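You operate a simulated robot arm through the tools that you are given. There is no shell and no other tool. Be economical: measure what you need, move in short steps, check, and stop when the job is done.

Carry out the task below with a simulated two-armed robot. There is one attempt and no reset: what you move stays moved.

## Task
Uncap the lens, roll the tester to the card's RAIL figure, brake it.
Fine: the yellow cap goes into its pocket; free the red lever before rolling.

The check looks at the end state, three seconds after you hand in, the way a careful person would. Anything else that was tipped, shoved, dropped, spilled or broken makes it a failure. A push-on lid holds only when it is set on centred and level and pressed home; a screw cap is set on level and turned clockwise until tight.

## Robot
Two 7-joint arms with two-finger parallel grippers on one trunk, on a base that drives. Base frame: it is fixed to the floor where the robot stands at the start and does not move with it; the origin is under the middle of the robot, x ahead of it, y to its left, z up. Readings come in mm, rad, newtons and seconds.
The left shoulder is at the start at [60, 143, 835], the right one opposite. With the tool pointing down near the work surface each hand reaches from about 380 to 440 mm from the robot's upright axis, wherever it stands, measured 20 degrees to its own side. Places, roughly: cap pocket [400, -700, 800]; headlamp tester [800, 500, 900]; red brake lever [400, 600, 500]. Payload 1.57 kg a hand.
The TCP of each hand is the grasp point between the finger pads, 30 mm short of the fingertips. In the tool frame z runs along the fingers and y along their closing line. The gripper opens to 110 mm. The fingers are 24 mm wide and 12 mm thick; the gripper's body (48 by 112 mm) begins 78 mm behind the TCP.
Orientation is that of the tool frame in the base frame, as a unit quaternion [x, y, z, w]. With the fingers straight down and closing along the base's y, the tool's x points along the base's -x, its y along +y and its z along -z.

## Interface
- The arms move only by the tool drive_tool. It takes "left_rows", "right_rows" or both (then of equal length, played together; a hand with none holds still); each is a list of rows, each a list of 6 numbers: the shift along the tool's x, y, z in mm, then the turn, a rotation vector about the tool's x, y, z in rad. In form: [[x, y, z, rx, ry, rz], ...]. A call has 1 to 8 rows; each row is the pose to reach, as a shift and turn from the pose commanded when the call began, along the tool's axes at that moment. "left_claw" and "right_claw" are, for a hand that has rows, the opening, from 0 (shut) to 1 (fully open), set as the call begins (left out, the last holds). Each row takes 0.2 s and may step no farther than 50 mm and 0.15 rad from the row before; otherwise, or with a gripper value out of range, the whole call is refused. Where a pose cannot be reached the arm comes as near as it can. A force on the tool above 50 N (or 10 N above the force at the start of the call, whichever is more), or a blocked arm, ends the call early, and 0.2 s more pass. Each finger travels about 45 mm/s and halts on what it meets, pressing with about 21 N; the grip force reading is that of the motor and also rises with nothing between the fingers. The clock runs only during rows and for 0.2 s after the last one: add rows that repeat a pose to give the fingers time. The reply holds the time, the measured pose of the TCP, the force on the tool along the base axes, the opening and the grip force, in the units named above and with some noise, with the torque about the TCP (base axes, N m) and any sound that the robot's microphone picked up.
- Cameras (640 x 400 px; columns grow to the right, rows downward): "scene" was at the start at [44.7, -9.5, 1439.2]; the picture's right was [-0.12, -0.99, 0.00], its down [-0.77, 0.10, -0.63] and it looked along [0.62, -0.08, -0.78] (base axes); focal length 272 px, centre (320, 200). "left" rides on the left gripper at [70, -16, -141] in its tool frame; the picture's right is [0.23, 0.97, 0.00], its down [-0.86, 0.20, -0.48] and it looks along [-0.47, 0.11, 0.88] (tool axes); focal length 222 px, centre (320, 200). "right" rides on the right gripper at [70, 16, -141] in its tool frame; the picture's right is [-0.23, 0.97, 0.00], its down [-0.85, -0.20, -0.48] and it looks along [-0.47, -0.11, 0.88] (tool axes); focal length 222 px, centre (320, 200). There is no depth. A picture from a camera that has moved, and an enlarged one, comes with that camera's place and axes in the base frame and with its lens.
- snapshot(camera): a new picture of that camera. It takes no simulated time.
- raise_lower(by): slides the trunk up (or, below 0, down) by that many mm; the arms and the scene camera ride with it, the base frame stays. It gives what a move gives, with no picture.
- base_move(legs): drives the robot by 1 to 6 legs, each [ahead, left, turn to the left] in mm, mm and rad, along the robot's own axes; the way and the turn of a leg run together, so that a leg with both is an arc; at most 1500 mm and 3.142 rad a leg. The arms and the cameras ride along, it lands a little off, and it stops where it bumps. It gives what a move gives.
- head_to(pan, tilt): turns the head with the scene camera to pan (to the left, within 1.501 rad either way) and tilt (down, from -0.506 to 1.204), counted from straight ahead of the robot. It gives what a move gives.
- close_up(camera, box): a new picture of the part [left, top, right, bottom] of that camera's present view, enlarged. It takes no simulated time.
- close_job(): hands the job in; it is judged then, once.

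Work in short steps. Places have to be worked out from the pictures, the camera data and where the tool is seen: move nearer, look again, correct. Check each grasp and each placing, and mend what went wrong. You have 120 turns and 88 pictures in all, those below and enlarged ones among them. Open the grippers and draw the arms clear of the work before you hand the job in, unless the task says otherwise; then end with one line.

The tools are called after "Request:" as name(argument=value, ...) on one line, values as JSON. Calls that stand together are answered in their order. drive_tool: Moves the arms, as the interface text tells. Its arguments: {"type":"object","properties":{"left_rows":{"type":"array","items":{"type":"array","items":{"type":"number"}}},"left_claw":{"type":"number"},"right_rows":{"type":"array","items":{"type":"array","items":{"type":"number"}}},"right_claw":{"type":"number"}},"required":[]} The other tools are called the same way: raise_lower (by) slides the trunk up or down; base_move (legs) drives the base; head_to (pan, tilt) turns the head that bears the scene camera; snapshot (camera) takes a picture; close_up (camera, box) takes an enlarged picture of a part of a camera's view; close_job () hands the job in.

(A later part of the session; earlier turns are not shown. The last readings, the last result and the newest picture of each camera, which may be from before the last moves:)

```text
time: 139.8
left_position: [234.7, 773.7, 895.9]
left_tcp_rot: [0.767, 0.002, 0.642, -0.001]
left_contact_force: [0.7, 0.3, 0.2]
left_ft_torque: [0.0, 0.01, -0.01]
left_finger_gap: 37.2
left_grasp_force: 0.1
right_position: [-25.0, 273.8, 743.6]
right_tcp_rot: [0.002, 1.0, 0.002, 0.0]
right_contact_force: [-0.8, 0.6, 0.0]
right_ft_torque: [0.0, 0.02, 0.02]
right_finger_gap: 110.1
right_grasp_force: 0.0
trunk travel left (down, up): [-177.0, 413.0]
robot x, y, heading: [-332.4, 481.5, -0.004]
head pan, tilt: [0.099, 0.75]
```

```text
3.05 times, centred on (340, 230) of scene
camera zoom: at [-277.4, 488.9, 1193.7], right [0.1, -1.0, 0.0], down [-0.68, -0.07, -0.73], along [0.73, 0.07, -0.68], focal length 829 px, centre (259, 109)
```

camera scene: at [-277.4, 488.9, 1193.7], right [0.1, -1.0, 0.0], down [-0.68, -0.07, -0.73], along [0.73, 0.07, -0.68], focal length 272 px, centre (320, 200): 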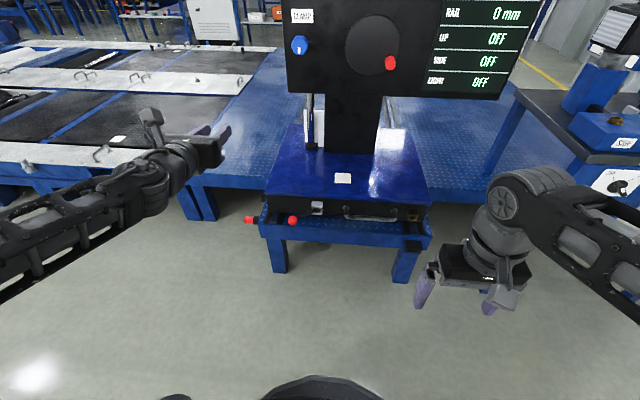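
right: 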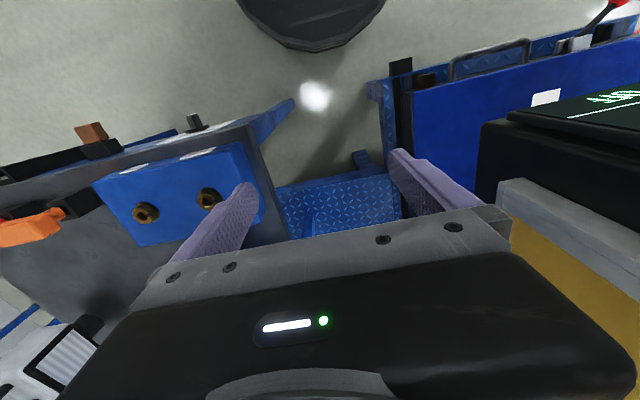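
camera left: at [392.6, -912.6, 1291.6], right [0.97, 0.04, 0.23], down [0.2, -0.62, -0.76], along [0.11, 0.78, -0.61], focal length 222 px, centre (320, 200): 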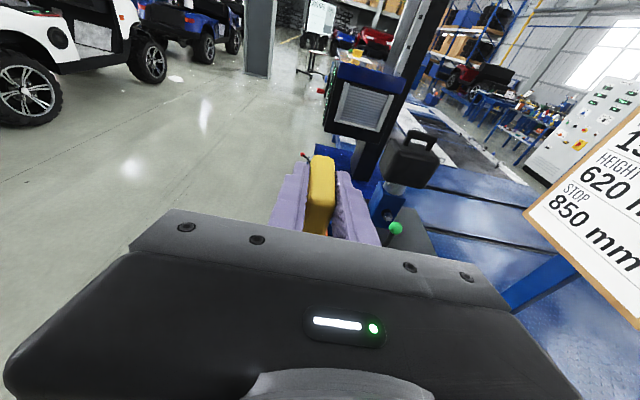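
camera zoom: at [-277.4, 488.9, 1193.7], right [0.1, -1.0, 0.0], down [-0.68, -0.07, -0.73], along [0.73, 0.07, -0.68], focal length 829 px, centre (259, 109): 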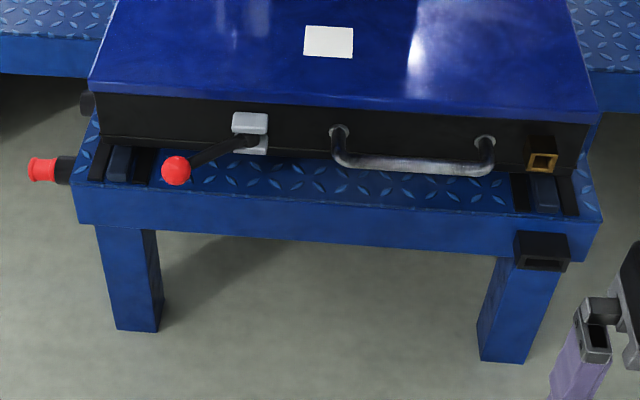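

Triangulated: ball (376, 650, 478), vertical pivot pin at (439, 563, 477). I'll grip the ball from the front. First lower the trunk and hand.

Request:
raise_lower(by=-170)

Request:
drive_tool(left_rows=[[-46, 0, 8.3, 0, 0, 0], [-92, 0, 16.6, 0, 0, 0], [-138, 0, 24.9, 0, 0, 0], [-184, 0, 33.2, 0, 0, 0], [-230, 0, 41.5, 0, 0, 0], [-242, 0, 43.6, 0, 0, 0], [-242, 0, 43.6, 0, 0, 0]], left_claw=0.75)

Request:
base_move(legs=[[0, -123, 0.004]])

Request:
snapshot(camera="left")

```text
time: 141.7
left_position: [235.2, 775.0, 726.1]
left_tcp_rot: [0.767, 0.001, 0.642, 0.001]
left_contact_force: [0.6, 1.0, -0.7]
left_ft_torque: [0.01, 0.0, 0.02]
left_finger_gap: 37.6
left_grasp_force: 0.1
right_position: [-26.1, 273.2, 573.0]
right_tcp_rot: [0.001, 1.0, -0.001, -0.001]
right_contact_force: [0.0, -0.7, -1.2]
right_ft_torque: [0.04, -0.01, 0.04]
right_finger_gap: 109.7
right_grasp_force: 0.1
trunk travel left (down, up): [-7.0, 583.0]
robot x, y, heading: [-332.4, 478.2, -0.004]
head pan, tilt: [0.099, 0.75]
```

```text
time: 143.3
left_position: [237.0, 779.1, 495.0]
left_tcp_rot: [0.771, -0.001, 0.637, 0.002]
left_contact_force: [0.1, 0.2, 0.2]
left_ft_torque: [-0.03, 0.0, 0.0]
left_finger_gap: 82.2
left_grasp_force: 0.0
left hand out of reach, approached as far as the arm can: row 5, 6, 7
right_position: [-27.8, 272.9, 573.1]
right_tcp_rot: [0.002, 1.0, 0.001, 0.001]
right_contact_force: [0.6, 0.3, 0.3]
right_ft_torque: [-0.02, 0.01, -0.02]
right_finger_gap: 110.0
right_grasp_force: 0.1
trunk travel left (down, up): [-7.0, 583.0]
robot x, y, heading: [-327.7, 481.2, -0.0]
head pan, tilt: [0.099, 0.75]
```

```text
time: 144.6
left_position: [234.6, 657.6, 497.0]
left_tcp_rot: [0.77, 0.001, 0.638, 0.001]
left_contact_force: [0.3, 1.1, 0.6]
left_ft_torque: [0.01, -0.01, -0.02]
left_finger_gap: 82.7
left_grasp_force: 0.0
right_position: [-25.7, 150.5, 572.1]
right_tcp_rot: [-0.001, 1.0, 0.001, 0.0]
right_contact_force: [-0.3, -0.5, 0.4]
right_ft_torque: [0.02, -0.01, 0.02]
right_finger_gap: 110.1
right_grasp_force: 0.1
trunk travel left (down, up): [-7.0, 583.0]
robot x, y, heading: [-329.8, 354.3, 0.004]
head pan, tilt: [0.099, 0.75]
```

```text
29 pictures are left
camera left: at [108.6, 673.3, 589.4], right [0.04, -0.97, 0.23], down [-0.63, -0.2, -0.75], along [0.78, -0.11, -0.62], focal length 222 px, centre (320, 200)
```

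left: 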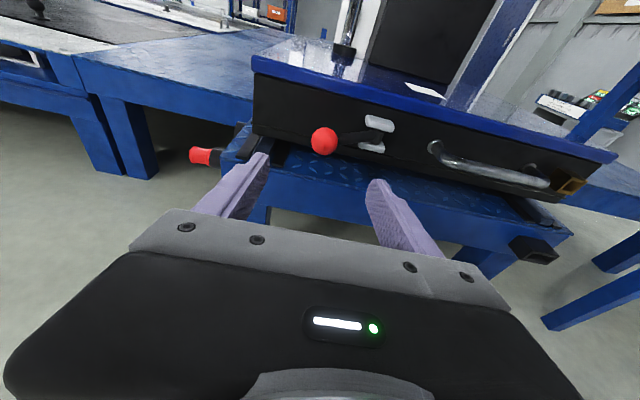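

Ball at (376, 652, 474). Lower the trunk its last bit, tilt the tool 0.15 rad more down, and drive up 95 mm.

Request:
raise_lower(by=-6)

Request:
drive_tool(left_rows=[[0, 0, 0, 0, -0.08, 0], [0, 0, 0, 0, -0.16, 0], [-6, 0, 1, 0, -0.16, 0], [-6, 0, 1, 0, -0.16, 0]])

Request:
base_move(legs=[[95, -5, -0.003]])

Request:
snapshot(camera="left")

```text
time: 145.2
left_position: [233.5, 659.1, 490.2]
left_tcp_rot: [0.77, 0.001, 0.638, 0.001]
left_contact_force: [-0.1, 0.3, 0.5]
left_ft_torque: [0.0, 0.03, -0.01]
left_finger_gap: 82.6
left_grasp_force: 0.0
right_position: [-24.5, 151.3, 567.3]
right_tcp_rot: [-0.001, 1.0, 0.001, 0.0]
right_contact_force: [1.2, -0.1, -0.1]
right_ft_torque: [0.01, 0.02, -0.01]
right_finger_gap: 109.9
right_grasp_force: 0.0
trunk travel left (down, up): [-1.0, 589.0]
robot x, y, heading: [-328.3, 353.1, 0.004]
head pan, tilt: [0.099, 0.75]
```

```text
time: 146.2
left_position: [235.3, 657.6, 483.8]
left_tcp_rot: [0.819, 0.001, 0.574, 0.001]
left_contact_force: [0.3, -0.7, -0.1]
left_ft_torque: [0.0, -0.02, 0.04]
left_finger_gap: 82.4
left_grasp_force: 0.1
right_position: [-24.5, 151.4, 568.0]
right_tcp_rot: [-0.001, 1.0, 0.001, -0.001]
right_contact_force: [0.3, 0.3, 0.2]
right_ft_torque: [0.01, -0.01, 0.02]
right_finger_gap: 110.0
right_grasp_force: 0.0
trunk travel left (down, up): [-1.0, 589.0]
robot x, y, heading: [-332.2, 353.5, 0.004]
head pan, tilt: [0.099, 0.75]
```

```text
time: 147.3
left_position: [329.4, 650.6, 483.7]
left_tcp_rot: [0.819, 0.0, 0.574, 0.002]
left_contact_force: [0.2, 0.7, -0.4]
left_ft_torque: [0.0, -0.01, 0.02]
left_finger_gap: 82.5
left_grasp_force: 0.1
right_position: [69.5, 144.5, 567.4]
right_tcp_rot: [0.001, 1.0, 0.0, 0.0]
right_contact_force: [0.7, 0.6, -0.8]
right_ft_torque: [-0.02, 0.0, -0.01]
right_finger_gap: 109.9
right_grasp_force: 0.0
trunk travel left (down, up): [-1.0, 589.0]
robot x, y, heading: [-237.6, 350.6, -0.002]
head pan, tilt: [0.099, 0.75]
```

```text
28 pictures are left
camera left: at [220.2, 666.7, 596.6], right [0.08, -0.97, 0.22], down [-0.74, -0.2, -0.64], along [0.67, -0.11, -0.74], focal length 222 px, centre (320, 200)
```

left: 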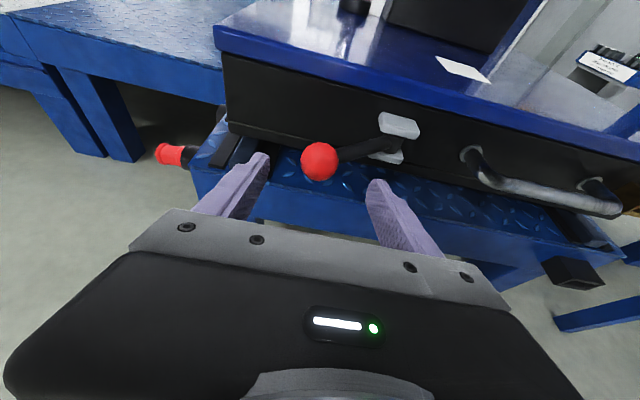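

Ball aligned. Advance 33 mm and close on it.

Request:
drive_tool(left_rows=[[7.7, -2, 33, 0, 0, 0], [7.7, -2, 33, 0, 0, 0]])

Request:
drive_tool(left_rows=[[0, 0, 0, 0, 0, 0], [0, 0, 0, 0, 0, 0], [0, 0, 0, 0, 0, 0], [0, 0, 0, 0, 0, 0], [0, 0, 0, 0, 0, 0], [0, 0, 0, 0, 0, 0]], left_claw=0)

Request:
snapshot(camera="left")

```text
time: 147.9
left_position: [364.6, 652.8, 480.0]
left_tcp_rot: [0.819, -0.001, 0.574, 0.003]
left_contact_force: [0.3, 0.5, -0.2]
left_ft_torque: [-0.01, 0.03, 0.03]
left_finger_gap: 82.4
left_grasp_force: 0.1
right_position: [67.9, 144.5, 567.6]
right_tcp_rot: [0.0, 1.0, 0.001, 0.0]
right_contact_force: [0.7, -0.8, -0.9]
right_ft_torque: [0.01, -0.02, 0.01]
right_finger_gap: 110.0
right_grasp_force: 0.0
trunk travel left (down, up): [-1.0, 589.0]
robot x, y, heading: [-235.8, 352.8, 0.002]
head pan, tilt: [0.099, 0.75]
```

```text
time: 149.3
left_position: [363.0, 650.7, 480.4]
left_tcp_rot: [0.819, 0.0, 0.574, 0.002]
left_contact_force: [-9.5, -7.5, 0.4]
left_ft_torque: [-0.29, -0.04, -1.28]
left_finger_gap: 38.0
left_grasp_force: 44.4
right_position: [68.8, 144.2, 566.8]
right_tcp_rot: [0.001, 1.0, 0.001, 0.0]
right_contact_force: [0.5, 0.7, 0.5]
right_ft_torque: [-0.02, -0.01, 0.0]
right_finger_gap: 110.0
right_grasp_force: 0.0
trunk travel left (down, up): [-1.0, 589.0]
robot x, y, heading: [-235.7, 349.3, -0.003]
head pan, tilt: [0.099, 0.75]
```

```text
27 pictures are left
camera left: at [254.5, 667.0, 592.8], right [0.07, -0.97, 0.22], down [-0.74, -0.2, -0.64], along [0.67, -0.11, -0.74], focal length 222 px, centre (320, 200)
```

left: 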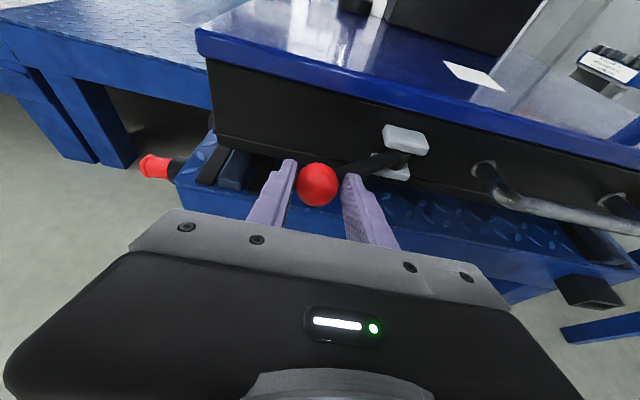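

The right fingertip is also touching the lever arm. I loosen to a ~46 mm cage, back off 6 mm and push the ball toward −y along its arc in small steps.

Request:
drive_tool(left_rows=[[0, 0, 0, 0, 0, 0], [0, 0, 0, 0, 0, 0], [-2, 0, -6, 0, 0, 0], [-2, 0, -6, 0, 0, 0]], left_claw=0.42)

Request:
drive_tool(left_rows=[[-2.7, 8, -7.5, 0, 0, 0], [-4.8, 18, -13.2, 0, 0, 0], [-6.2, 28, -17, 0, 0, 0], [-6.2, 28, -17, 0, 0, 0]])

Request:
snapshot(camera="left")

```text
time: 150.3
left_position: [357.8, 653.1, 480.2]
left_tcp_rot: [0.819, 0.001, 0.574, 0.0]
left_contact_force: [-1.1, 0.2, -0.6]
left_ft_torque: [0.0, 0.02, -0.01]
left_finger_gap: 46.3
left_grasp_force: 0.0
right_position: [69.2, 144.3, 567.4]
right_tcp_rot: [0.001, 1.0, 0.001, 0.0]
right_contact_force: [-0.5, -0.2, -0.4]
right_ft_torque: [0.0, 0.01, 0.0]
right_finger_gap: 110.0
right_grasp_force: 0.0
trunk travel left (down, up): [-1.0, 589.0]
robot x, y, heading: [-233.1, 350.4, 0.001]
head pan, tilt: [0.099, 0.75]
```

```text
time: 151.3
left_position: [336.6, 627.8, 481.1]
left_tcp_rot: [0.819, 0.003, 0.574, -0.001]
left_contact_force: [-14.9, 17.0, 2.7]
left_ft_torque: [0.24, 0.16, 0.92]
left_finger_gap: 60.7
left_grasp_force: 8.0
right_position: [67.6, 145.5, 566.7]
right_tcp_rot: [0.001, 1.0, 0.0, 0.0]
right_contact_force: [-0.4, 0.5, 0.4]
right_ft_torque: [0.01, 0.03, -0.02]
right_finger_gap: 109.9
right_grasp_force: 0.0
trunk travel left (down, up): [-1.0, 589.0]
robot x, y, heading: [-233.4, 353.0, 0.001]
head pan, tilt: [0.099, 0.75]
```

```text
26 pictures are left
camera left: at [228.5, 642.6, 592.8], right [0.08, -0.97, 0.22], down [-0.74, -0.2, -0.64], along [0.67, -0.11, -0.74], focal length 222 px, centre (320, 200)
```

left: 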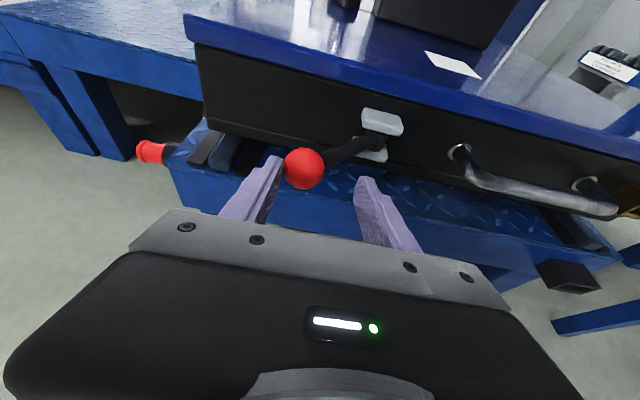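

The ball moves toward −y but with friction beyond the finger motor. I'll open fully so the left finger is against its stop and acts as a rigid pusher.

Request:
drive_tool(left_rows=[[3.4, 0, 9.4, 0, 0, 0], [3.4, 0, 9.4, 0, 0, 0], [3.4, 0, 9.4, 0, 0, 0], [3.4, 0, 9.4, 0, 0, 0], [3.4, 20, 9.4, 0, 0, 0], [2, 30, 5.6, 0, 0, 0], [-1, 42, -2.8, 0, 0, 0], [-1, 42, -2.8, 0, 0, 0]], left_claw=1)

Request:
snapshot(camera="left")

```text
time: 152.8
left_position: [340.7, 603.7, 479.2]
left_tcp_rot: [0.818, 0.011, 0.574, -0.01]
left_contact_force: [-1.0, 4.3, 3.5]
left_ft_torque: [0.2, -0.05, 0.23]
left_finger_gap: 110.1
left_grasp_force: 0.1
right_position: [68.7, 147.8, 566.0]
right_tcp_rot: [-0.001, 1.0, 0.001, 0.0]
right_contact_force: [-0.5, 0.8, -0.2]
right_ft_torque: [-0.03, -0.01, 0.02]
right_finger_gap: 109.8
right_grasp_force: 0.1
trunk travel left (down, up): [-1.0, 589.0]
robot x, y, heading: [-236.7, 351.7, 0.003]
head pan, tilt: [0.099, 0.75]
stopped in row 7 (left hand): the force on the tool passed its limit (the readings are from after the stop); the commanded pose is now the measured one
```

```text
25 pictures are left
camera left: at [231.0, 616.0, 592.1], right [0.11, -0.97, 0.21], down [-0.73, -0.22, -0.64], along [0.67, -0.09, -0.74], focal length 222 px, centre (320, 200)
```

left: 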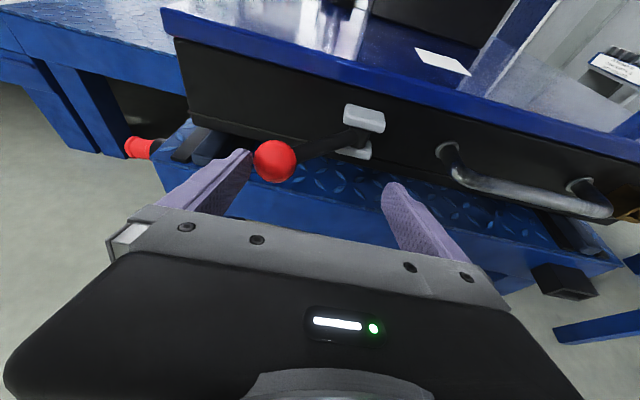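

The ball did move ~9 mm and stays (friction, perhaps damping). The contact is too near the fingertip, so I go 14 mm deeper and push slowly.

Request:
drive_tool(left_rows=[[0, -4, 0, 0, 0, 0], [4.8, -4, 13.2, 0, 0, 0], [4.8, 0, 13.2, 0, 0, 0], [4, 2, 11, 0, 0, 0], [3.2, 4, 9, 0, 0, 0], [2.6, 6, 7, 0, 0, 0], [1.8, 8, 5, 0, 0, 0], [1.1, 10, 3, 0, 0, 0]])

Request:
snapshot(camera="left")

```text
time: 154.1
left_position: [348.2, 608.4, 478.1]
left_tcp_rot: [0.819, 0.02, 0.574, -0.018]
left_contact_force: [-1.0, 3.7, 2.0]
left_ft_torque: [0.11, -0.02, 0.09]
left_finger_gap: 110.4
left_grasp_force: 0.0
right_position: [69.2, 148.2, 567.7]
right_tcp_rot: [-0.002, 1.0, 0.001, 0.001]
right_contact_force: [0.4, 0.1, 1.1]
right_ft_torque: [-0.01, -0.03, 0.03]
right_finger_gap: 109.8
right_grasp_force: 0.0
trunk travel left (down, up): [-1.0, 589.0]
robot x, y, heading: [-239.8, 352.4, 0.007]
head pan, tilt: [0.099, 0.75]
stopped in row 6 (left hand): the force on the tool passed its limit (the readings are from after the stop); the commanded pose is now the measured one
```

```text
24 pictures are left
camera left: at [238.6, 617.5, 591.5], right [0.13, -0.97, 0.21], down [-0.73, -0.24, -0.64], along [0.67, -0.07, -0.74], focal length 222 px, centre (320, 200)
```

left: 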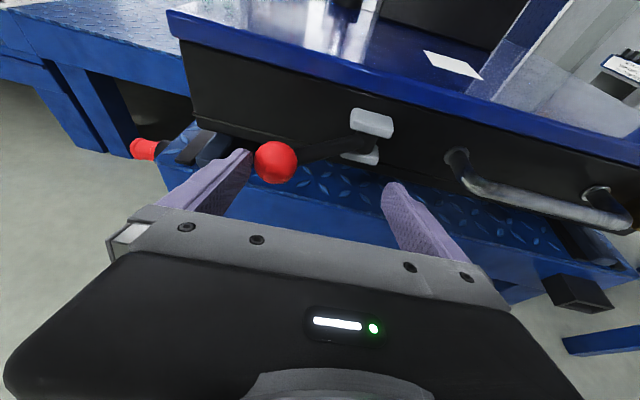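

The ball hardly moves this way; I back off a little and inspect the pivot closely.

Request:
drive_tool(left_rows=[[0, -5, 0, 0, 0, 0], [-6, -5, -20, 0, 0, 0], [-14, -5, -45, 0, 0, 0], [-14, -5, -45, 0, 0, 0]])

Request:
close_up(camera="left", box=[240, 60, 400, 200])

```text
time: 155.1
left_position: [301.4, 611.7, 479.9]
left_tcp_rot: [0.819, 0.02, 0.573, -0.018]
left_contact_force: [0.5, -0.3, -0.2]
left_ft_torque: [0.02, 0.02, -0.01]
left_finger_gap: 109.9
left_grasp_force: 0.2
right_position: [69.0, 147.3, 566.5]
right_tcp_rot: [-0.001, 1.0, 0.0, -0.001]
right_contact_force: [-0.3, 0.2, -0.2]
right_ft_torque: [-0.02, -0.02, 0.02]
right_finger_gap: 110.0
right_grasp_force: 0.1
trunk travel left (down, up): [-1.0, 589.0]
robot x, y, heading: [-235.5, 351.9, 0.003]
head pan, tilt: [0.099, 0.75]
```

```text
2.86 times, centred on (320, 130) of left
camera zoom: at [191.0, 619.5, 593.3], right [0.13, -0.97, 0.21], down [-0.73, -0.23, -0.64], along [0.67, -0.07, -0.74], focal length 635 px, centre (320, 400)
```

zoom: 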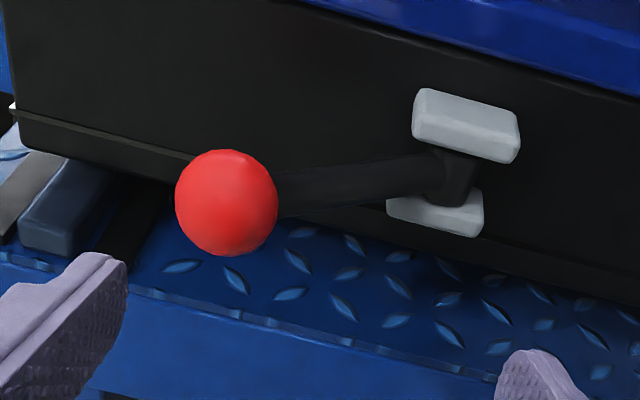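

The pin is vertical and this direction is a stop. The other way is toward the carriage face, so I'll close the fingers and push the ball inward (+x,+y) from its front.

Request:
drive_tool(left_rows=[[0, 0, 0, 0, 0, 0], [0, 0, 0, 0, 0, 0], [0, 0, 0, 0, 0, 0], [0, 0, 0, 0, 0, 0], [0, 0, 0, 0, 0, 0], [3, -20, 8, 0, 0, 0], [7, -22, 19, 0, 0, 0], [7, -22, 19, 0, 0, 0]], left_claw=0)

Request:
snapshot(camera="left")

```text
time: 156.9
left_position: [320.3, 632.8, 481.4]
left_tcp_rot: [0.819, 0.02, 0.573, -0.017]
left_contact_force: [0.3, 0.1, 0.6]
left_ft_torque: [-0.04, -0.02, 0.0]
left_finger_gap: 0.0
left_grasp_force: 21.1
right_position: [69.3, 147.6, 566.8]
right_tcp_rot: [-0.002, 1.0, 0.001, 0.0]
right_contact_force: [0.1, -0.4, 0.1]
right_ft_torque: [0.0, 0.01, 0.01]
right_finger_gap: 110.2
right_grasp_force: 0.1
trunk travel left (down, up): [-1.0, 589.0]
robot x, y, heading: [-237.3, 351.4, 0.008]
head pan, tilt: [0.099, 0.75]
```

```text
22 pictures are left
camera left: at [209.9, 641.7, 594.9], right [0.13, -0.97, 0.21], down [-0.73, -0.23, -0.64], along [0.67, -0.07, -0.74], focal length 222 px, centre (320, 200)
```

left: 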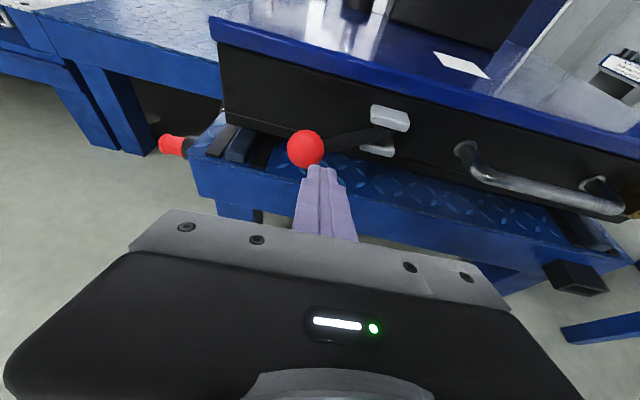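

Push along (+0.81, +0.59) slowly.

Request:
drive_tool(left_rows=[[1, -2, 2.7, 0, 0, 0], [2, -4, 5.4, 0, 0, 0], [3, -6, 8.1, 0, 0, 0], [4, -8, 10.8, 0, 0, 0], [5, -10, 13.5, 0, 0, 0], [6, -12, 16.2, 0, 0, 0], [7, -14, 18.9, 0, 0, 0], [8, -16, 21.6, 0, 0, 0]])

Request:
snapshot(camera="left")

```text
time: 158.7
left_position: [338.4, 647.3, 480.1]
left_tcp_rot: [0.82, 0.016, 0.572, -0.014]
left_contact_force: [-46.9, -9.6, 6.2]
left_ft_torque: [0.3, 0.14, -0.27]
left_finger_gap: 0.0
left_grasp_force: 21.1
right_position: [66.4, 147.8, 566.4]
right_tcp_rot: [-0.002, 1.0, 0.0, 0.002]
right_contact_force: [0.9, 0.0, -0.1]
right_ft_torque: [0.0, 0.02, 0.01]
right_finger_gap: 110.1
right_grasp_force: 0.1
trunk travel left (down, up): [-1.0, 589.0]
robot x, y, heading: [-238.0, 352.0, 0.007]
head pan, tilt: [0.099, 0.75]
```

```text
21 pictures are left
camera left: at [229.3, 657.2, 594.2], right [0.12, -0.97, 0.21], down [-0.73, -0.23, -0.64], along [0.67, -0.07, -0.74], focal length 222 px, centre (320, 200)
```

left: 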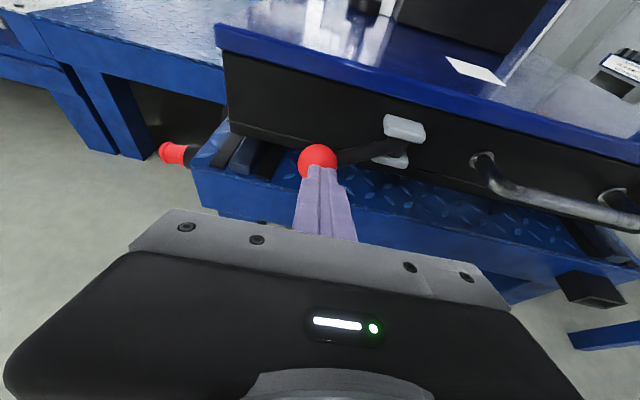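

Both directions creep only slightly; my −y push had a poor angle to the tangent. I'll yaw the hand ~0.6 rad to the right so the rear finger hooks behind the ball and pulls along the arc. First retreat, open and yaw.

Request:
drive_tool(left_rows=[[-14, 0, -40, 0, 0, 0], [-24, -10, -70, 0, 0, 0], [-24, -20, -70, -0.141, 0, 0.051], [-24, -20, -70, -0.282, 0, 0.103], [-24, -20, -70, -0.423, 0, 0.154], [-24, -20, -70, -0.564, 0, 0.205], [-24, -20, -70, -0.59, 0, 0.215], [-24, -20, -70, -0.59, 0, 0.215]], left_claw=1)

Request:
snapshot(camera="left")

```text
time: 160.5
left_position: [266.6, 667.4, 481.2]
left_tcp_rot: [0.785, -0.235, 0.549, 0.162]
left_contact_force: [0.4, 0.2, -0.9]
left_ft_torque: [-0.01, -0.01, -0.03]
left_finger_gap: 110.0
left_grasp_force: 0.1
left hand out of reach, approached as far as the arm can: row 2
right_position: [69.2, 148.5, 566.9]
right_tcp_rot: [-0.001, 1.0, 0.001, 0.0]
right_contact_force: [0.1, 0.9, -0.2]
right_ft_torque: [0.02, 0.0, -0.02]
right_finger_gap: 109.8
right_grasp_force: 0.0
trunk travel left (down, up): [-1.0, 589.0]
robot x, y, heading: [-238.5, 351.8, 0.008]
head pan, tilt: [0.099, 0.75]
```

```text
20 pictures are left
camera left: at [184.7, 737.8, 595.8], right [-0.47, -0.86, 0.21], down [-0.73, 0.24, -0.64], along [0.5, -0.45, -0.74], focal length 222 px, centre (320, 200)
```

left: 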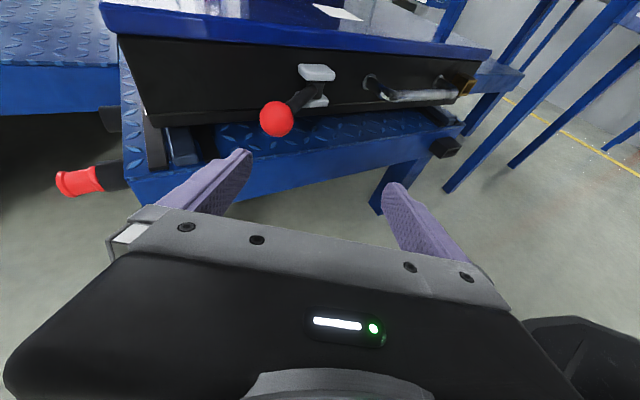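

Ball confirmed near (374, 654). Move sideways then forward so the ball is between the open fingers, rear finger behind it.

Request:
drive_tool(left_rows=[[0, -24, 0, 0, 0, 0], [0, -47, 0, 0, 0, 0], [10, -47, 27, 0, 0, 0], [20, -47, 54, 0, 0, 0], [29, -47, 80, 0, 0, 0], [29, -47, 80, 0, 0, 0]])

Request:
snapshot(camera="left")

```text
time: 161.9
left_position: [363.6, 658.8, 480.2]
left_tcp_rot: [0.787, -0.235, 0.548, 0.161]
left_contact_force: [-0.4, 0.5, -0.7]
left_ft_torque: [0.0, 0.0, 0.0]
left_finger_gap: 109.9
left_grasp_force: 0.1
right_position: [68.6, 147.3, 566.9]
right_tcp_rot: [-0.002, 1.0, 0.001, 0.0]
right_contact_force: [0.8, -0.6, 0.3]
right_ft_torque: [0.03, -0.02, 0.01]
right_finger_gap: 110.0
right_grasp_force: 0.0
trunk travel left (down, up): [-1.0, 589.0]
robot x, y, heading: [-237.6, 352.0, 0.009]
head pan, tilt: [0.099, 0.75]
```

```text
19 pictures are left
camera left: at [281.3, 730.2, 594.6], right [-0.46, -0.86, 0.21], down [-0.73, 0.24, -0.64], along [0.5, -0.45, -0.74], focal length 222 px, centre (320, 200)
```

left: 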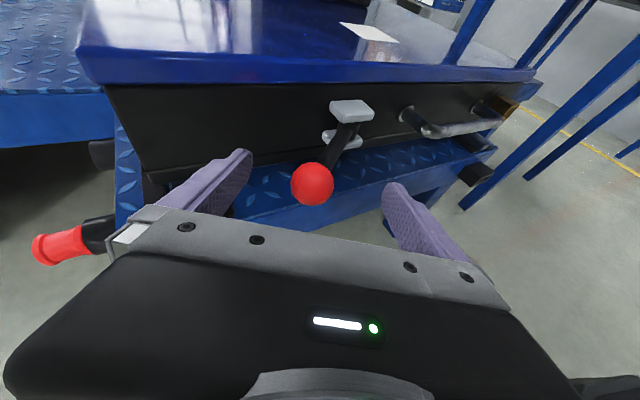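

Ball sits between the fingers. Push along tool +y: quick to contact (~36 mm), then slowly.

Request:
drive_tool(left_rows=[[0, 18, 0, 0, 0, 0], [0, 34, 0, 0, 0, 0], [0, 38, -1, 0, 0, 0], [0, 41, -2, 0, 0, 0], [0, 44, -3, 0, 0, 0], [0, 47, -4, 0, 0, 0], [0, 50, -4, 0, 0, 0], [0, 53, -4, 0, 0, 0]])

Request:
snapshot(camera="left")

```text
time: 163.7
left_position: [332.9, 617.2, 482.2]
left_tcp_rot: [0.787, -0.235, 0.548, 0.161]
left_contact_force: [0.9, 0.4, -0.2]
left_ft_torque: [0.02, 0.0, -0.03]
left_finger_gap: 109.8
left_grasp_force: 0.0
right_position: [69.2, 146.8, 568.1]
right_tcp_rot: [-0.002, 1.0, 0.0, 0.001]
right_contact_force: [-0.4, -0.4, 0.4]
right_ft_torque: [-0.02, 0.05, -0.03]
right_finger_gap: 109.7
right_grasp_force: 0.0
trunk travel left (down, up): [-1.0, 589.0]
robot x, y, heading: [-233.2, 349.1, 0.011]
head pan, tilt: [0.099, 0.75]
```

```text
18 pictures are left
camera left: at [250.0, 688.2, 595.9], right [-0.47, -0.86, 0.21], down [-0.73, 0.24, -0.64], along [0.5, -0.45, -0.74], focal length 222 px, centre (320, 200)
```

left: 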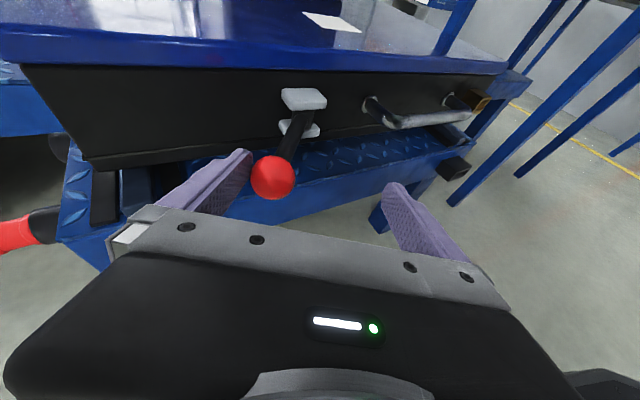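

No force yet; continue slowly.

Request:
drive_tool(left_rows=[[0, 3, 0, 0, 0, 0], [0, 6, 0, 0, 0, 0], [0, 9, 0, 0, 0, 0], [0, 12, 0, 0, 0, 0], [0, 15, 0, 0, 0, 0], [0, 18, 0, 0, 0, 0], [0, 21, 0, 0, 0, 0], [0, 24, 0, 0, 0, 0]])

Request:
snapshot(camera="left")

```text
time: 165.5
left_position: [318.9, 595.8, 483.9]
left_tcp_rot: [0.786, -0.234, 0.549, 0.161]
left_contact_force: [0.0, 0.8, -0.2]
left_ft_torque: [-0.03, 0.0, -0.01]
left_finger_gap: 110.0
left_grasp_force: 0.0
right_position: [69.3, 147.0, 567.0]
right_tcp_rot: [-0.002, 1.0, 0.0, 0.0]
right_contact_force: [-0.6, 0.3, 0.6]
right_ft_torque: [-0.01, 0.0, -0.01]
right_finger_gap: 109.9
right_grasp_force: 0.1
trunk travel left (down, up): [-1.0, 589.0]
robot x, y, heading: [-240.5, 349.5, 0.008]
head pan, tilt: [0.099, 0.75]
```

```text
17 pictures are left
camera left: at [236.6, 667.9, 597.0], right [-0.47, -0.86, 0.21], down [-0.73, 0.24, -0.64], along [0.5, -0.45, -0.74], focal length 222 px, centre (320, 200)
```

left: 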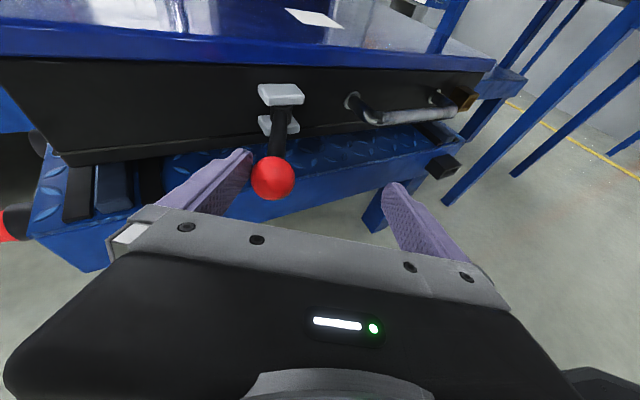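

The lever swings freely now (θ≈32° from straight out). Continue along the arc.

Request:
drive_tool(left_rows=[[0.6, 6, 1.2, 0, 0, 0], [1.2, 12, 2.6, 0, 0, 0], [1.8, 18, 4.2, 0, 0, 0], [2.5, 24, 6, 0, 0, 0], [3.2, 30, 8, 0, 0, 0], [4, 36, 10.2, 0, 0, 0], [4.8, 42, 12.5, 0, 0, 0], [5.6, 48, 15, 0, 0, 0]])

Request:
snapshot(camera="left")

```text
time: 167.3
left_position: [306.8, 552.1, 482.9]
left_tcp_rot: [0.788, -0.232, 0.549, 0.157]
left_contact_force: [5.0, 10.4, 2.3]
left_ft_torque: [0.23, -0.22, 0.36]
left_finger_gap: 109.8
left_grasp_force: 0.0
right_position: [69.5, 148.0, 567.0]
right_tcp_rot: [-0.002, 1.0, 0.001, 0.001]
right_contact_force: [0.1, -0.4, 0.4]
right_ft_torque: [0.0, 0.01, 0.05]
right_finger_gap: 110.2
right_grasp_force: 0.0
trunk travel left (down, up): [-1.0, 589.0]
robot x, y, heading: [-235.5, 350.0, 0.004]
head pan, tilt: [0.099, 0.75]
```

```text
16 pictures are left
camera left: at [224.3, 621.7, 596.5], right [-0.46, -0.86, 0.21], down [-0.73, 0.24, -0.64], along [0.5, -0.44, -0.74], focal length 222 px, centre (320, 200)
```

left: 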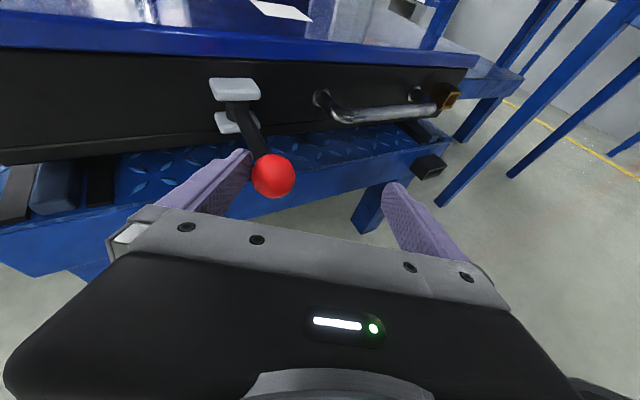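

Nearly straight out (θ≈6°) with light friction. Continue toward the other side.

Request:
drive_tool(left_rows=[[1.2, 5, 3, 0, 0, 0], [2.5, 10, 6.5, 0, 0, 0], [4, 15, 10, 0, 0, 0], [5.5, 20, 14, 0, 0, 0], [7, 25, 18, 0, 0, 0], [8.6, 30, 22.5, 0, 0, 0], [10.3, 35, 27, 0, 0, 0], [12, 40, 32, 0, 0, 0]])

Request:
snapshot(camera="left")

```text
time: 168.1
left_position: [311.7, 547.5, 480.8]
left_tcp_rot: [0.791, -0.224, 0.55, 0.148]
left_contact_force: [2.3, 3.2, -0.9]
left_ft_torque: [0.07, 0.02, 0.08]
left_finger_gap: 110.2
left_grasp_force: 0.1
right_position: [70.1, 149.1, 566.0]
right_tcp_rot: [-0.002, 1.0, 0.0, 0.0]
right_contact_force: [0.1, 0.0, 0.2]
right_ft_torque: [0.01, 0.0, -0.02]
right_finger_gap: 109.9
right_grasp_force: 0.1
trunk travel left (down, up): [-1.0, 589.0]
robot x, y, heading: [-233.9, 348.5, 0.006]
head pan, tilt: [0.099, 0.75]
stopped in row 3 (left hand): the force on the tool passed its limit (the readings are from after the stop); the commanded pose is now the measured one
```

```text
15 pictures are left
camera left: at [227.9, 614.9, 595.6], right [-0.43, -0.88, 0.2], down [-0.74, 0.22, -0.63], along [0.51, -0.42, -0.75], focal length 222 px, centre (320, 200)
```

left: 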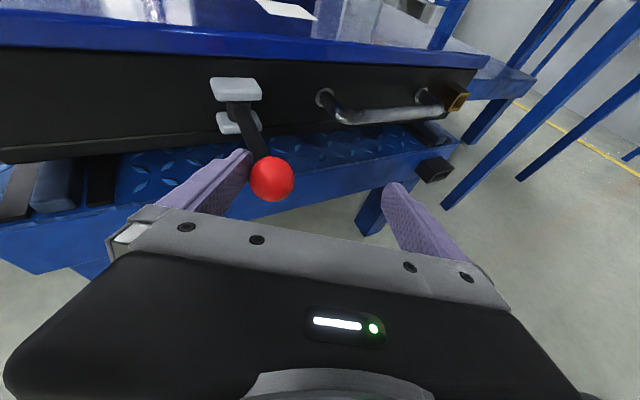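

The lever has hit its other stop, pointing straight out: free. Withdraw the hand, un-yaw it and close the fingers.

Request:
drive_tool(left_rows=[[0, -12, 0, 0, 0, 0], [-10, -12, -30, 0, 0, 0], [-18, -12, -50, 0, 0, 0], [-18, -12, -50, 0.141, 0, -0.051], [-18, -12, -50, 0.282, 0, -0.102], [-18, -12, -50, 0.423, 0, -0.153], [-18, -12, -50, 0.5, 0, -0.182], [-18, -12, -50, 0.5, 0, -0.182]], left_claw=1)

Request:
drive_tool(left_rows=[[0, 0, 0, 0, 0, 0], [0, 0, 0, 0, 0, 0], [0, 0, 0, 0, 0, 0], [0, 0, 0, 0, 0, 0], [0, 0, 0, 0, 0, 0], [0, 0, 0, 0, 0, 0], [0, 0, 0, 0, 0, 0]], left_claw=0)

Request:
snapshot(camera="left")

```text
time: 169.9
left_position: [301.5, 589.1, 482.8]
left_tcp_rot: [0.821, -0.008, 0.571, -0.003]
left_contact_force: [-0.2, 0.4, 0.3]
left_ft_torque: [-0.01, 0.0, 0.0]
left_finger_gap: 110.0
left_grasp_force: 0.0
left hand out of reach, approached as far as the arm can: row 5, 6, 7, 8
right_position: [69.1, 150.2, 566.6]
right_tcp_rot: [-0.003, 1.0, 0.001, 0.0]
right_contact_force: [0.1, -1.1, 0.3]
right_ft_torque: [-0.01, -0.01, -0.01]
right_finger_gap: 110.1
right_grasp_force: 0.1
trunk travel left (down, up): [-1.0, 589.0]
robot x, y, heading: [-238.3, 351.9, 0.009]
head pan, tilt: [0.099, 0.75]
```

```text
time: 171.5
left_position: [301.5, 588.7, 484.0]
left_tcp_rot: [0.821, -0.01, 0.571, -0.002]
left_contact_force: [-1.8, -1.4, 0.5]
left_ft_torque: [0.0, -0.01, -0.06]
left_finger_gap: 0.1
left_grasp_force: 17.8
right_position: [68.4, 148.3, 566.8]
right_tcp_rot: [-0.002, 1.0, 0.001, 0.0]
right_contact_force: [-0.1, 0.0, 0.8]
right_ft_torque: [-0.02, 0.0, -0.01]
right_finger_gap: 110.3
right_grasp_force: 0.0
trunk travel left (down, up): [-1.0, 589.0]
robot x, y, heading: [-236.0, 350.2, 0.005]
head pan, tilt: [0.099, 0.75]
```

```text
14 pictures are left
camera left: at [193.3, 603.9, 598.2], right [0.07, -0.98, 0.2], down [-0.75, -0.18, -0.64], along [0.66, -0.11, -0.74], focal length 222 px, centre (320, 200)
```

left: 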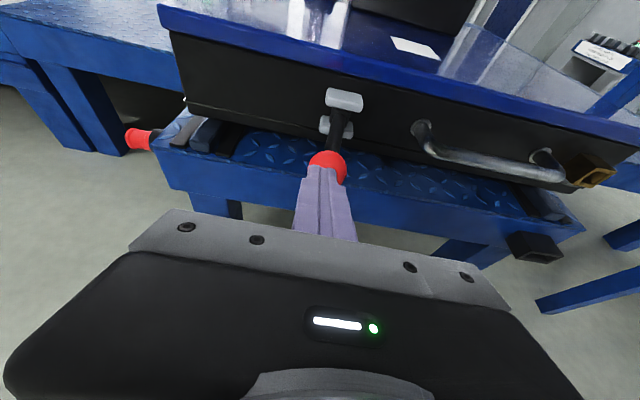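

Lever straight out. Back off 60, shift left 72, then drive ahead so the closed fingertips approach the bare carriage face at y≈660.

Request:
base_move(legs=[[-60, 0, -0.006], [0, 72, 0], [205, 0, 0]])

Request:
head_to(pan=0.05, tilt=0.4)

Request:
snapshot(camera="scene")

```text
time: 174.4
left_position: [438.0, 660.9, 483.1]
left_tcp_rot: [0.822, -0.01, 0.57, -0.002]
left_contact_force: [-0.5, 0.0, -0.6]
left_ft_torque: [-0.01, 0.0, 0.01]
left_finger_gap: 0.0
left_grasp_force: 20.5
right_position: [208.0, 220.4, 566.4]
right_tcp_rot: [-0.001, 1.0, 0.001, 0.0]
right_contact_force: [0.8, 0.6, 1.0]
right_ft_torque: [0.0, 0.01, -0.04]
right_finger_gap: 109.7
right_grasp_force: 0.0
trunk travel left (down, up): [-1.0, 589.0]
robot x, y, heading: [-96.6, 430.6, 0.007]
head pan, tilt: [0.099, 0.75]
stopped in leg 3: the force on the tool passed its limit (the readings are from after the stop); the commanded pose is now the measured one
```

```text
time: 175.2
left_position: [438.3, 660.3, 483.4]
left_tcp_rot: [0.822, -0.011, 0.57, -0.002]
left_contact_force: [-0.4, -0.4, -0.2]
left_ft_torque: [-0.03, 0.01, 0.02]
left_finger_gap: 0.2
left_grasp_force: 21.1
right_position: [207.2, 221.9, 566.8]
right_tcp_rot: [0.0, 1.0, 0.001, 0.0]
right_contact_force: [0.7, 1.0, -0.1]
right_ft_torque: [0.01, 0.01, -0.02]
right_finger_gap: 109.9
right_grasp_force: 0.0
trunk travel left (down, up): [-1.0, 589.0]
robot x, y, heading: [-100.8, 425.6, 0.004]
head pan, tilt: [0.051, 0.4]
```

```text
13 pictures are left
camera scene: at [-35.6, 431.7, 1048.7], right [0.06, -1.0, 0.0], down [-0.39, -0.02, -0.92], along [0.92, 0.05, -0.39], focal length 272 px, centre (320, 200)
```

scene: 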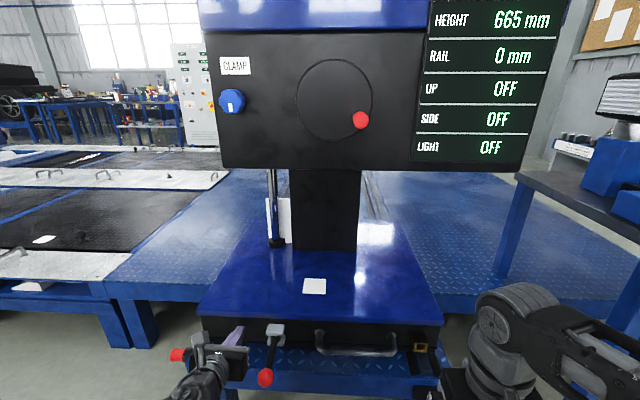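

Contact with the face (tip x≈466), RAIL 0. Push gently with the arm 24 mm to feel the rolling force.

Request:
drive_tool(left_rows=[[1, 0, 2.8, 0, 0, 0], [2, 0, 5.6, 0, 0, 0], [3.1, 0, 8.5, 0, 0, 0], [4.1, 0, 11.3, 0, 0, 0], [5.1, 0, 14.1, 0, 0, 0], [6.2, 0, 16.9, 0, 0, 0], [7.2, 0, 19.7, 0, 0, 0], [8.2, 0, 22.6, 0, 0, 0]])

Request:
close_up(camera="scene", box=[200, 0, 560, 400])

```text
time: 177.0
left_position: [463.0, 660.5, 482.9]
left_tcp_rot: [0.821, -0.01, 0.571, -0.002]
left_contact_force: [-14.0, 2.3, 3.9]
left_ft_torque: [0.04, -0.13, 0.13]
left_finger_gap: 0.0
left_grasp_force: 21.2
right_position: [208.0, 221.9, 565.9]
right_tcp_rot: [-0.001, 1.0, 0.001, 0.0]
right_contact_force: [-0.3, 0.2, -0.3]
right_ft_torque: [0.01, 0.01, 0.04]
right_finger_gap: 109.7
right_grasp_force: 0.0
trunk travel left (down, up): [-1.0, 589.0]
robot x, y, heading: [-100.1, 419.7, 0.001]
head pan, tilt: [0.051, 0.4]
```

```text
1.00 times, centred on (380, 200) of scene
camera zoom: at [-36.3, 431.6, 1048.8], right [0.06, -1.0, 0.0], down [-0.39, -0.02, -0.92], along [0.92, 0.05, -0.39], focal length 272 px, centre (260, 200)
```

zoom: 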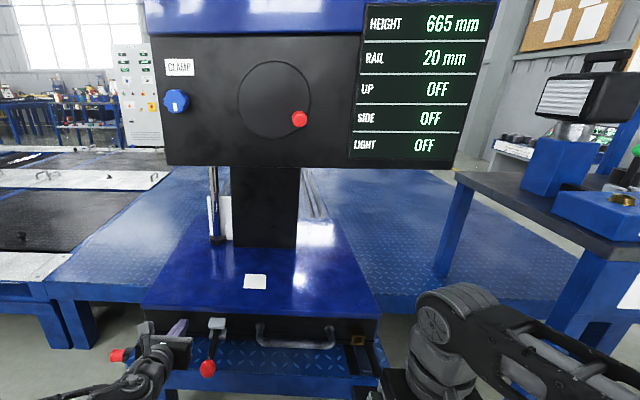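

RAIL 20 at TCP x=463, rolling force ~14 N. Continue pushing with the arm 40 mm, then 30 mm more.

Request:
drive_tool(left_rows=[[1.7, 0, 4.7, 0, 0, 0], [3.4, 0, 9.4, 0, 0, 0], [5.1, 0, 14.1, 0, 0, 0], [6.8, 0, 18.8, 0, 0, 0], [8.5, 0, 23.5, 0, 0, 0], [10.3, 0, 28.2, 0, 0, 0], [12, 0, 32.9, 0, 0, 0], [13.7, 0, 37.6, 0, 0, 0]])

Request:
drive_tool(left_rows=[[1.3, 0, 3.5, 0, 0, 0], [2.6, 0, 7, 0, 0, 0], [3.8, 0, 10.6, 0, 0, 0], [5.1, 0, 14.1, 0, 0, 0], [6.4, 0, 17.6, 0, 0, 0], [7.7, 0, 21.1, 0, 0, 0], [9, 0, 24.7, 0, 0, 0], [10.3, 0, 28.2, 0, 0, 0]])

```text
time: 178.8
left_position: [501.9, 659.8, 483.2]
left_tcp_rot: [0.821, -0.01, 0.57, -0.002]
left_contact_force: [-11.4, 4.8, -0.8]
left_ft_torque: [0.01, -0.05, 0.15]
left_finger_gap: 0.2
left_grasp_force: 21.1
right_position: [208.0, 221.8, 567.6]
right_tcp_rot: [0.0, 1.0, 0.001, -0.001]
right_contact_force: [0.0, 1.0, 0.7]
right_ft_torque: [-0.03, 0.02, 0.0]
right_finger_gap: 109.9
right_grasp_force: 0.1
trunk travel left (down, up): [-1.0, 589.0]
robot x, y, heading: [-99.0, 425.6, 0.007]
head pan, tilt: [0.051, 0.4]
```

```text
time: 180.6
left_position: [533.7, 658.2, 482.1]
left_tcp_rot: [0.821, -0.01, 0.571, -0.001]
left_contact_force: [-10.4, 3.7, 1.5]
left_ft_torque: [-0.02, -0.03, 0.15]
left_finger_gap: 0.0
left_grasp_force: 20.8
right_position: [207.6, 222.7, 567.8]
right_tcp_rot: [0.0, 1.0, 0.001, 0.0]
right_contact_force: [0.5, 0.3, 0.4]
right_ft_torque: [0.02, 0.02, 0.0]
right_finger_gap: 110.1
right_grasp_force: 0.0
trunk travel left (down, up): [-1.0, 589.0]
robot x, y, heading: [-97.8, 427.5, 0.002]
head pan, tilt: [0.051, 0.4]
```

RAIL should be ~90. Retract the arm 65, drive the base 60 forward, and check.

Request:
drive_tool(left_rows=[[-10, 0, -30, 0, 0, 0], [-22, 0, -61, 0, 0, 0], [-22, 0, -61, 0, 0, 0]])

Request:
base_move(legs=[[58, 0, 0]])

Request:
drive_tool(left_rows=[[2, 0, 5.6, 0, 0, 0], [4, 0, 11.2, 0, 0, 0], [6, 0, 16.6, 0, 0, 0], [8, 0, 22.2, 0, 0, 0], [9.6, 0, 26, 0, 0, 0], [11, 0, 30, 0, 0, 0], [12.3, 0, 33.8, 0, 0, 0], [12.3, 0, 33.8, 0, 0, 0]])

Request:
snapshot(camera="scene")

```text
time: 181.4
left_position: [467.9, 658.4, 480.9]
left_tcp_rot: [0.822, -0.011, 0.569, -0.002]
left_contact_force: [-0.4, -0.2, 0.3]
left_ft_torque: [0.0, 0.0, -0.05]
left_finger_gap: 0.2
left_grasp_force: 21.2
right_position: [208.3, 222.2, 567.5]
right_tcp_rot: [-0.001, 1.0, 0.001, 0.0]
right_contact_force: [0.0, -0.1, 0.2]
right_ft_torque: [-0.01, 0.03, 0.0]
right_finger_gap: 110.0
right_grasp_force: 0.0
trunk travel left (down, up): [-1.0, 589.0]
robot x, y, heading: [-101.7, 426.4, 0.004]
head pan, tilt: [0.051, 0.4]
```

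```text
time: 182.3
left_position: [524.2, 660.1, 482.0]
left_tcp_rot: [0.822, -0.01, 0.57, -0.003]
left_contact_force: [0.1, -0.3, 0.1]
left_ft_torque: [0.0, 0.01, -0.01]
left_finger_gap: 0.0
left_grasp_force: 21.6
right_position: [264.3, 222.9, 567.4]
right_tcp_rot: [-0.001, 1.0, 0.001, 0.0]
right_contact_force: [-0.6, 0.4, 0.4]
right_ft_torque: [0.01, -0.02, -0.01]
right_finger_gap: 109.9
right_grasp_force: 0.0
trunk travel left (down, up): [-1.0, 589.0]
robot x, y, heading: [-38.4, 426.3, 0.006]
head pan, tilt: [0.051, 0.4]
```

```text
time: 184.2
left_position: [559.5, 659.9, 481.0]
left_tcp_rot: [0.822, -0.01, 0.57, -0.002]
left_contact_force: [-10.4, -0.5, -0.4]
left_ft_torque: [-0.12, 0.0, 0.03]
left_finger_gap: 0.1
left_grasp_force: 20.6
right_position: [265.1, 222.8, 566.7]
right_tcp_rot: [-0.002, 1.0, 0.001, 0.001]
right_contact_force: [-1.1, 0.1, 0.1]
right_ft_torque: [0.01, -0.05, 0.01]
right_finger_gap: 110.0
right_grasp_force: 0.0
trunk travel left (down, up): [-1.0, 589.0]
robot x, y, heading: [-43.1, 425.0, 0.007]
head pan, tilt: [0.051, 0.4]
```

```text
11 pictures are left
camera scene: at [21.7, 431.9, 1048.8], right [0.06, -1.0, 0.0], down [-0.39, -0.02, -0.92], along [0.92, 0.05, -0.39], focal length 272 px, centre (320, 200)
```

scene: 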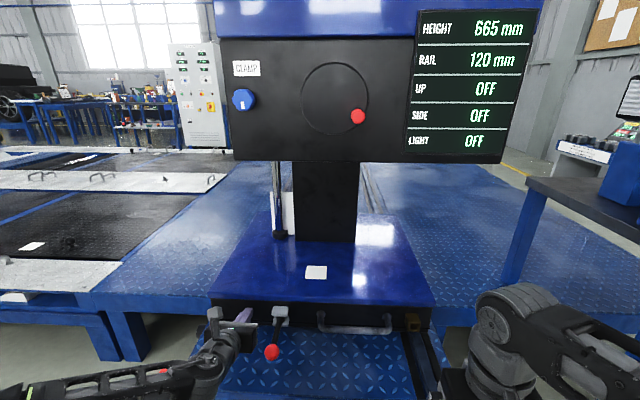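

RAIL 120. Push 26 mm more slowly and read.

Request:
drive_tool(left_rows=[[1.3, 0, 3.6, 0, 0, 0], [2.6, 0, 7.2, 0, 0, 0], [3.9, 0, 10.8, 0, 0, 0], [5.2, 0, 14.4, 0, 0, 0], [6.5, 0, 17.6, 0, 0, 0], [7.4, 0, 20.4, 0, 0, 0], [8.2, 0, 22.5, 0, 0, 0], [8.9, 0, 24.4, 0, 0, 0]])

Request:
close_up(camera="scene", box=[180, 0, 560, 400])

```text
time: 185.9
left_position: [587.8, 659.5, 481.2]
left_tcp_rot: [0.821, -0.011, 0.571, -0.002]
left_contact_force: [-12.5, 4.5, 2.2]
left_ft_torque: [-0.01, -0.09, 0.16]
left_finger_gap: 0.0
left_grasp_force: 21.9
right_position: [265.3, 221.6, 569.1]
right_tcp_rot: [-0.001, 1.0, 0.0, 0.0]
right_contact_force: [-1.0, 0.1, -0.4]
right_ft_torque: [0.02, -0.01, 0.01]
right_finger_gap: 109.9
right_grasp_force: 0.0
trunk travel left (down, up): [-1.0, 589.0]
robot x, y, heading: [-40.1, 426.4, 0.007]
head pan, tilt: [0.051, 0.4]
```

```text
1.00 times, centred on (370, 200) of scene
camera zoom: at [21.3, 432.0, 1048.8], right [0.06, -1.0, 0.0], down [-0.39, -0.02, -0.92], along [0.92, 0.05, -0.39], focal length 272 px, centre (270, 200)
```

zoom: 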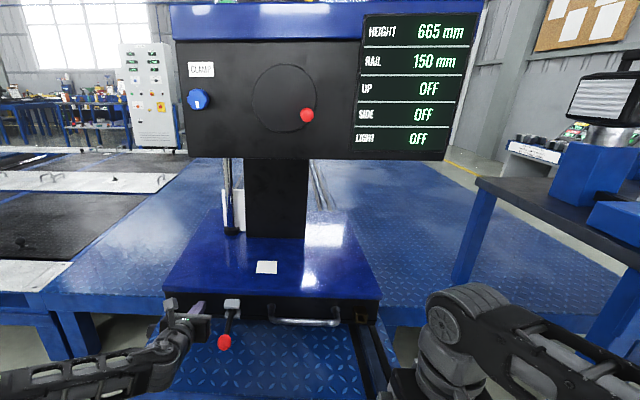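

Display reads 150, but it seems rounded; fitting TCP against readings suggests ~147.5. Nudge 2.5 mm more and check that it still reads 150.

Request:
drive_tool(left_rows=[[0.4, 0, 1.2, 0, 0, 0], [0.8, 0, 2.3, 0, 0, 0], [0.8, 0, 2.3, 0, 0, 0], [0.8, 0, 2.3, 0, 0, 0]])

Request:
close_up(camera="scene", box=[400, 0, 540, 160])

```text
time: 186.9
left_position: [589.0, 657.6, 481.2]
left_tcp_rot: [0.822, -0.011, 0.57, -0.002]
left_contact_force: [-13.6, 0.1, 2.1]
left_ft_torque: [0.15, -0.06, 0.02]
left_finger_gap: 0.2
left_grasp_force: 21.5
right_position: [264.3, 221.6, 568.4]
right_tcp_rot: [-0.001, 1.0, 0.0, 0.0]
right_contact_force: [0.6, -0.4, -0.7]
right_ft_torque: [-0.01, -0.02, 0.02]
right_finger_gap: 110.1
right_grasp_force: 0.1
trunk travel left (down, up): [-1.0, 589.0]
robot x, y, heading: [-38.2, 428.0, 0.004]
head pan, tilt: [0.051, 0.4]
```

```text
2.50 times, centred on (470, 80) of scene
camera zoom: at [21.2, 431.8, 1048.8], right [0.06, -1.0, 0.0], down [-0.39, -0.02, -0.92], along [0.92, 0.05, -0.39], focal length 680 px, centre (-55, 500)
```

zoom: 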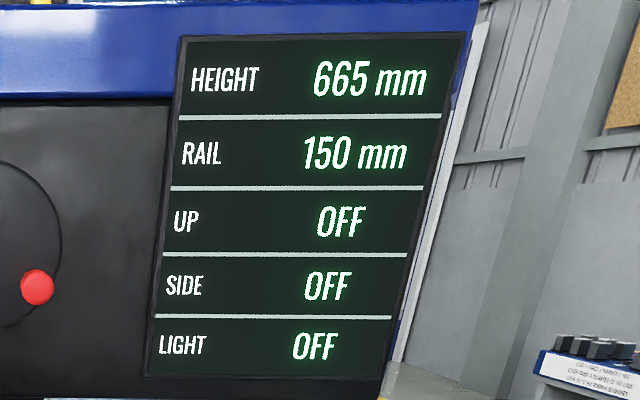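

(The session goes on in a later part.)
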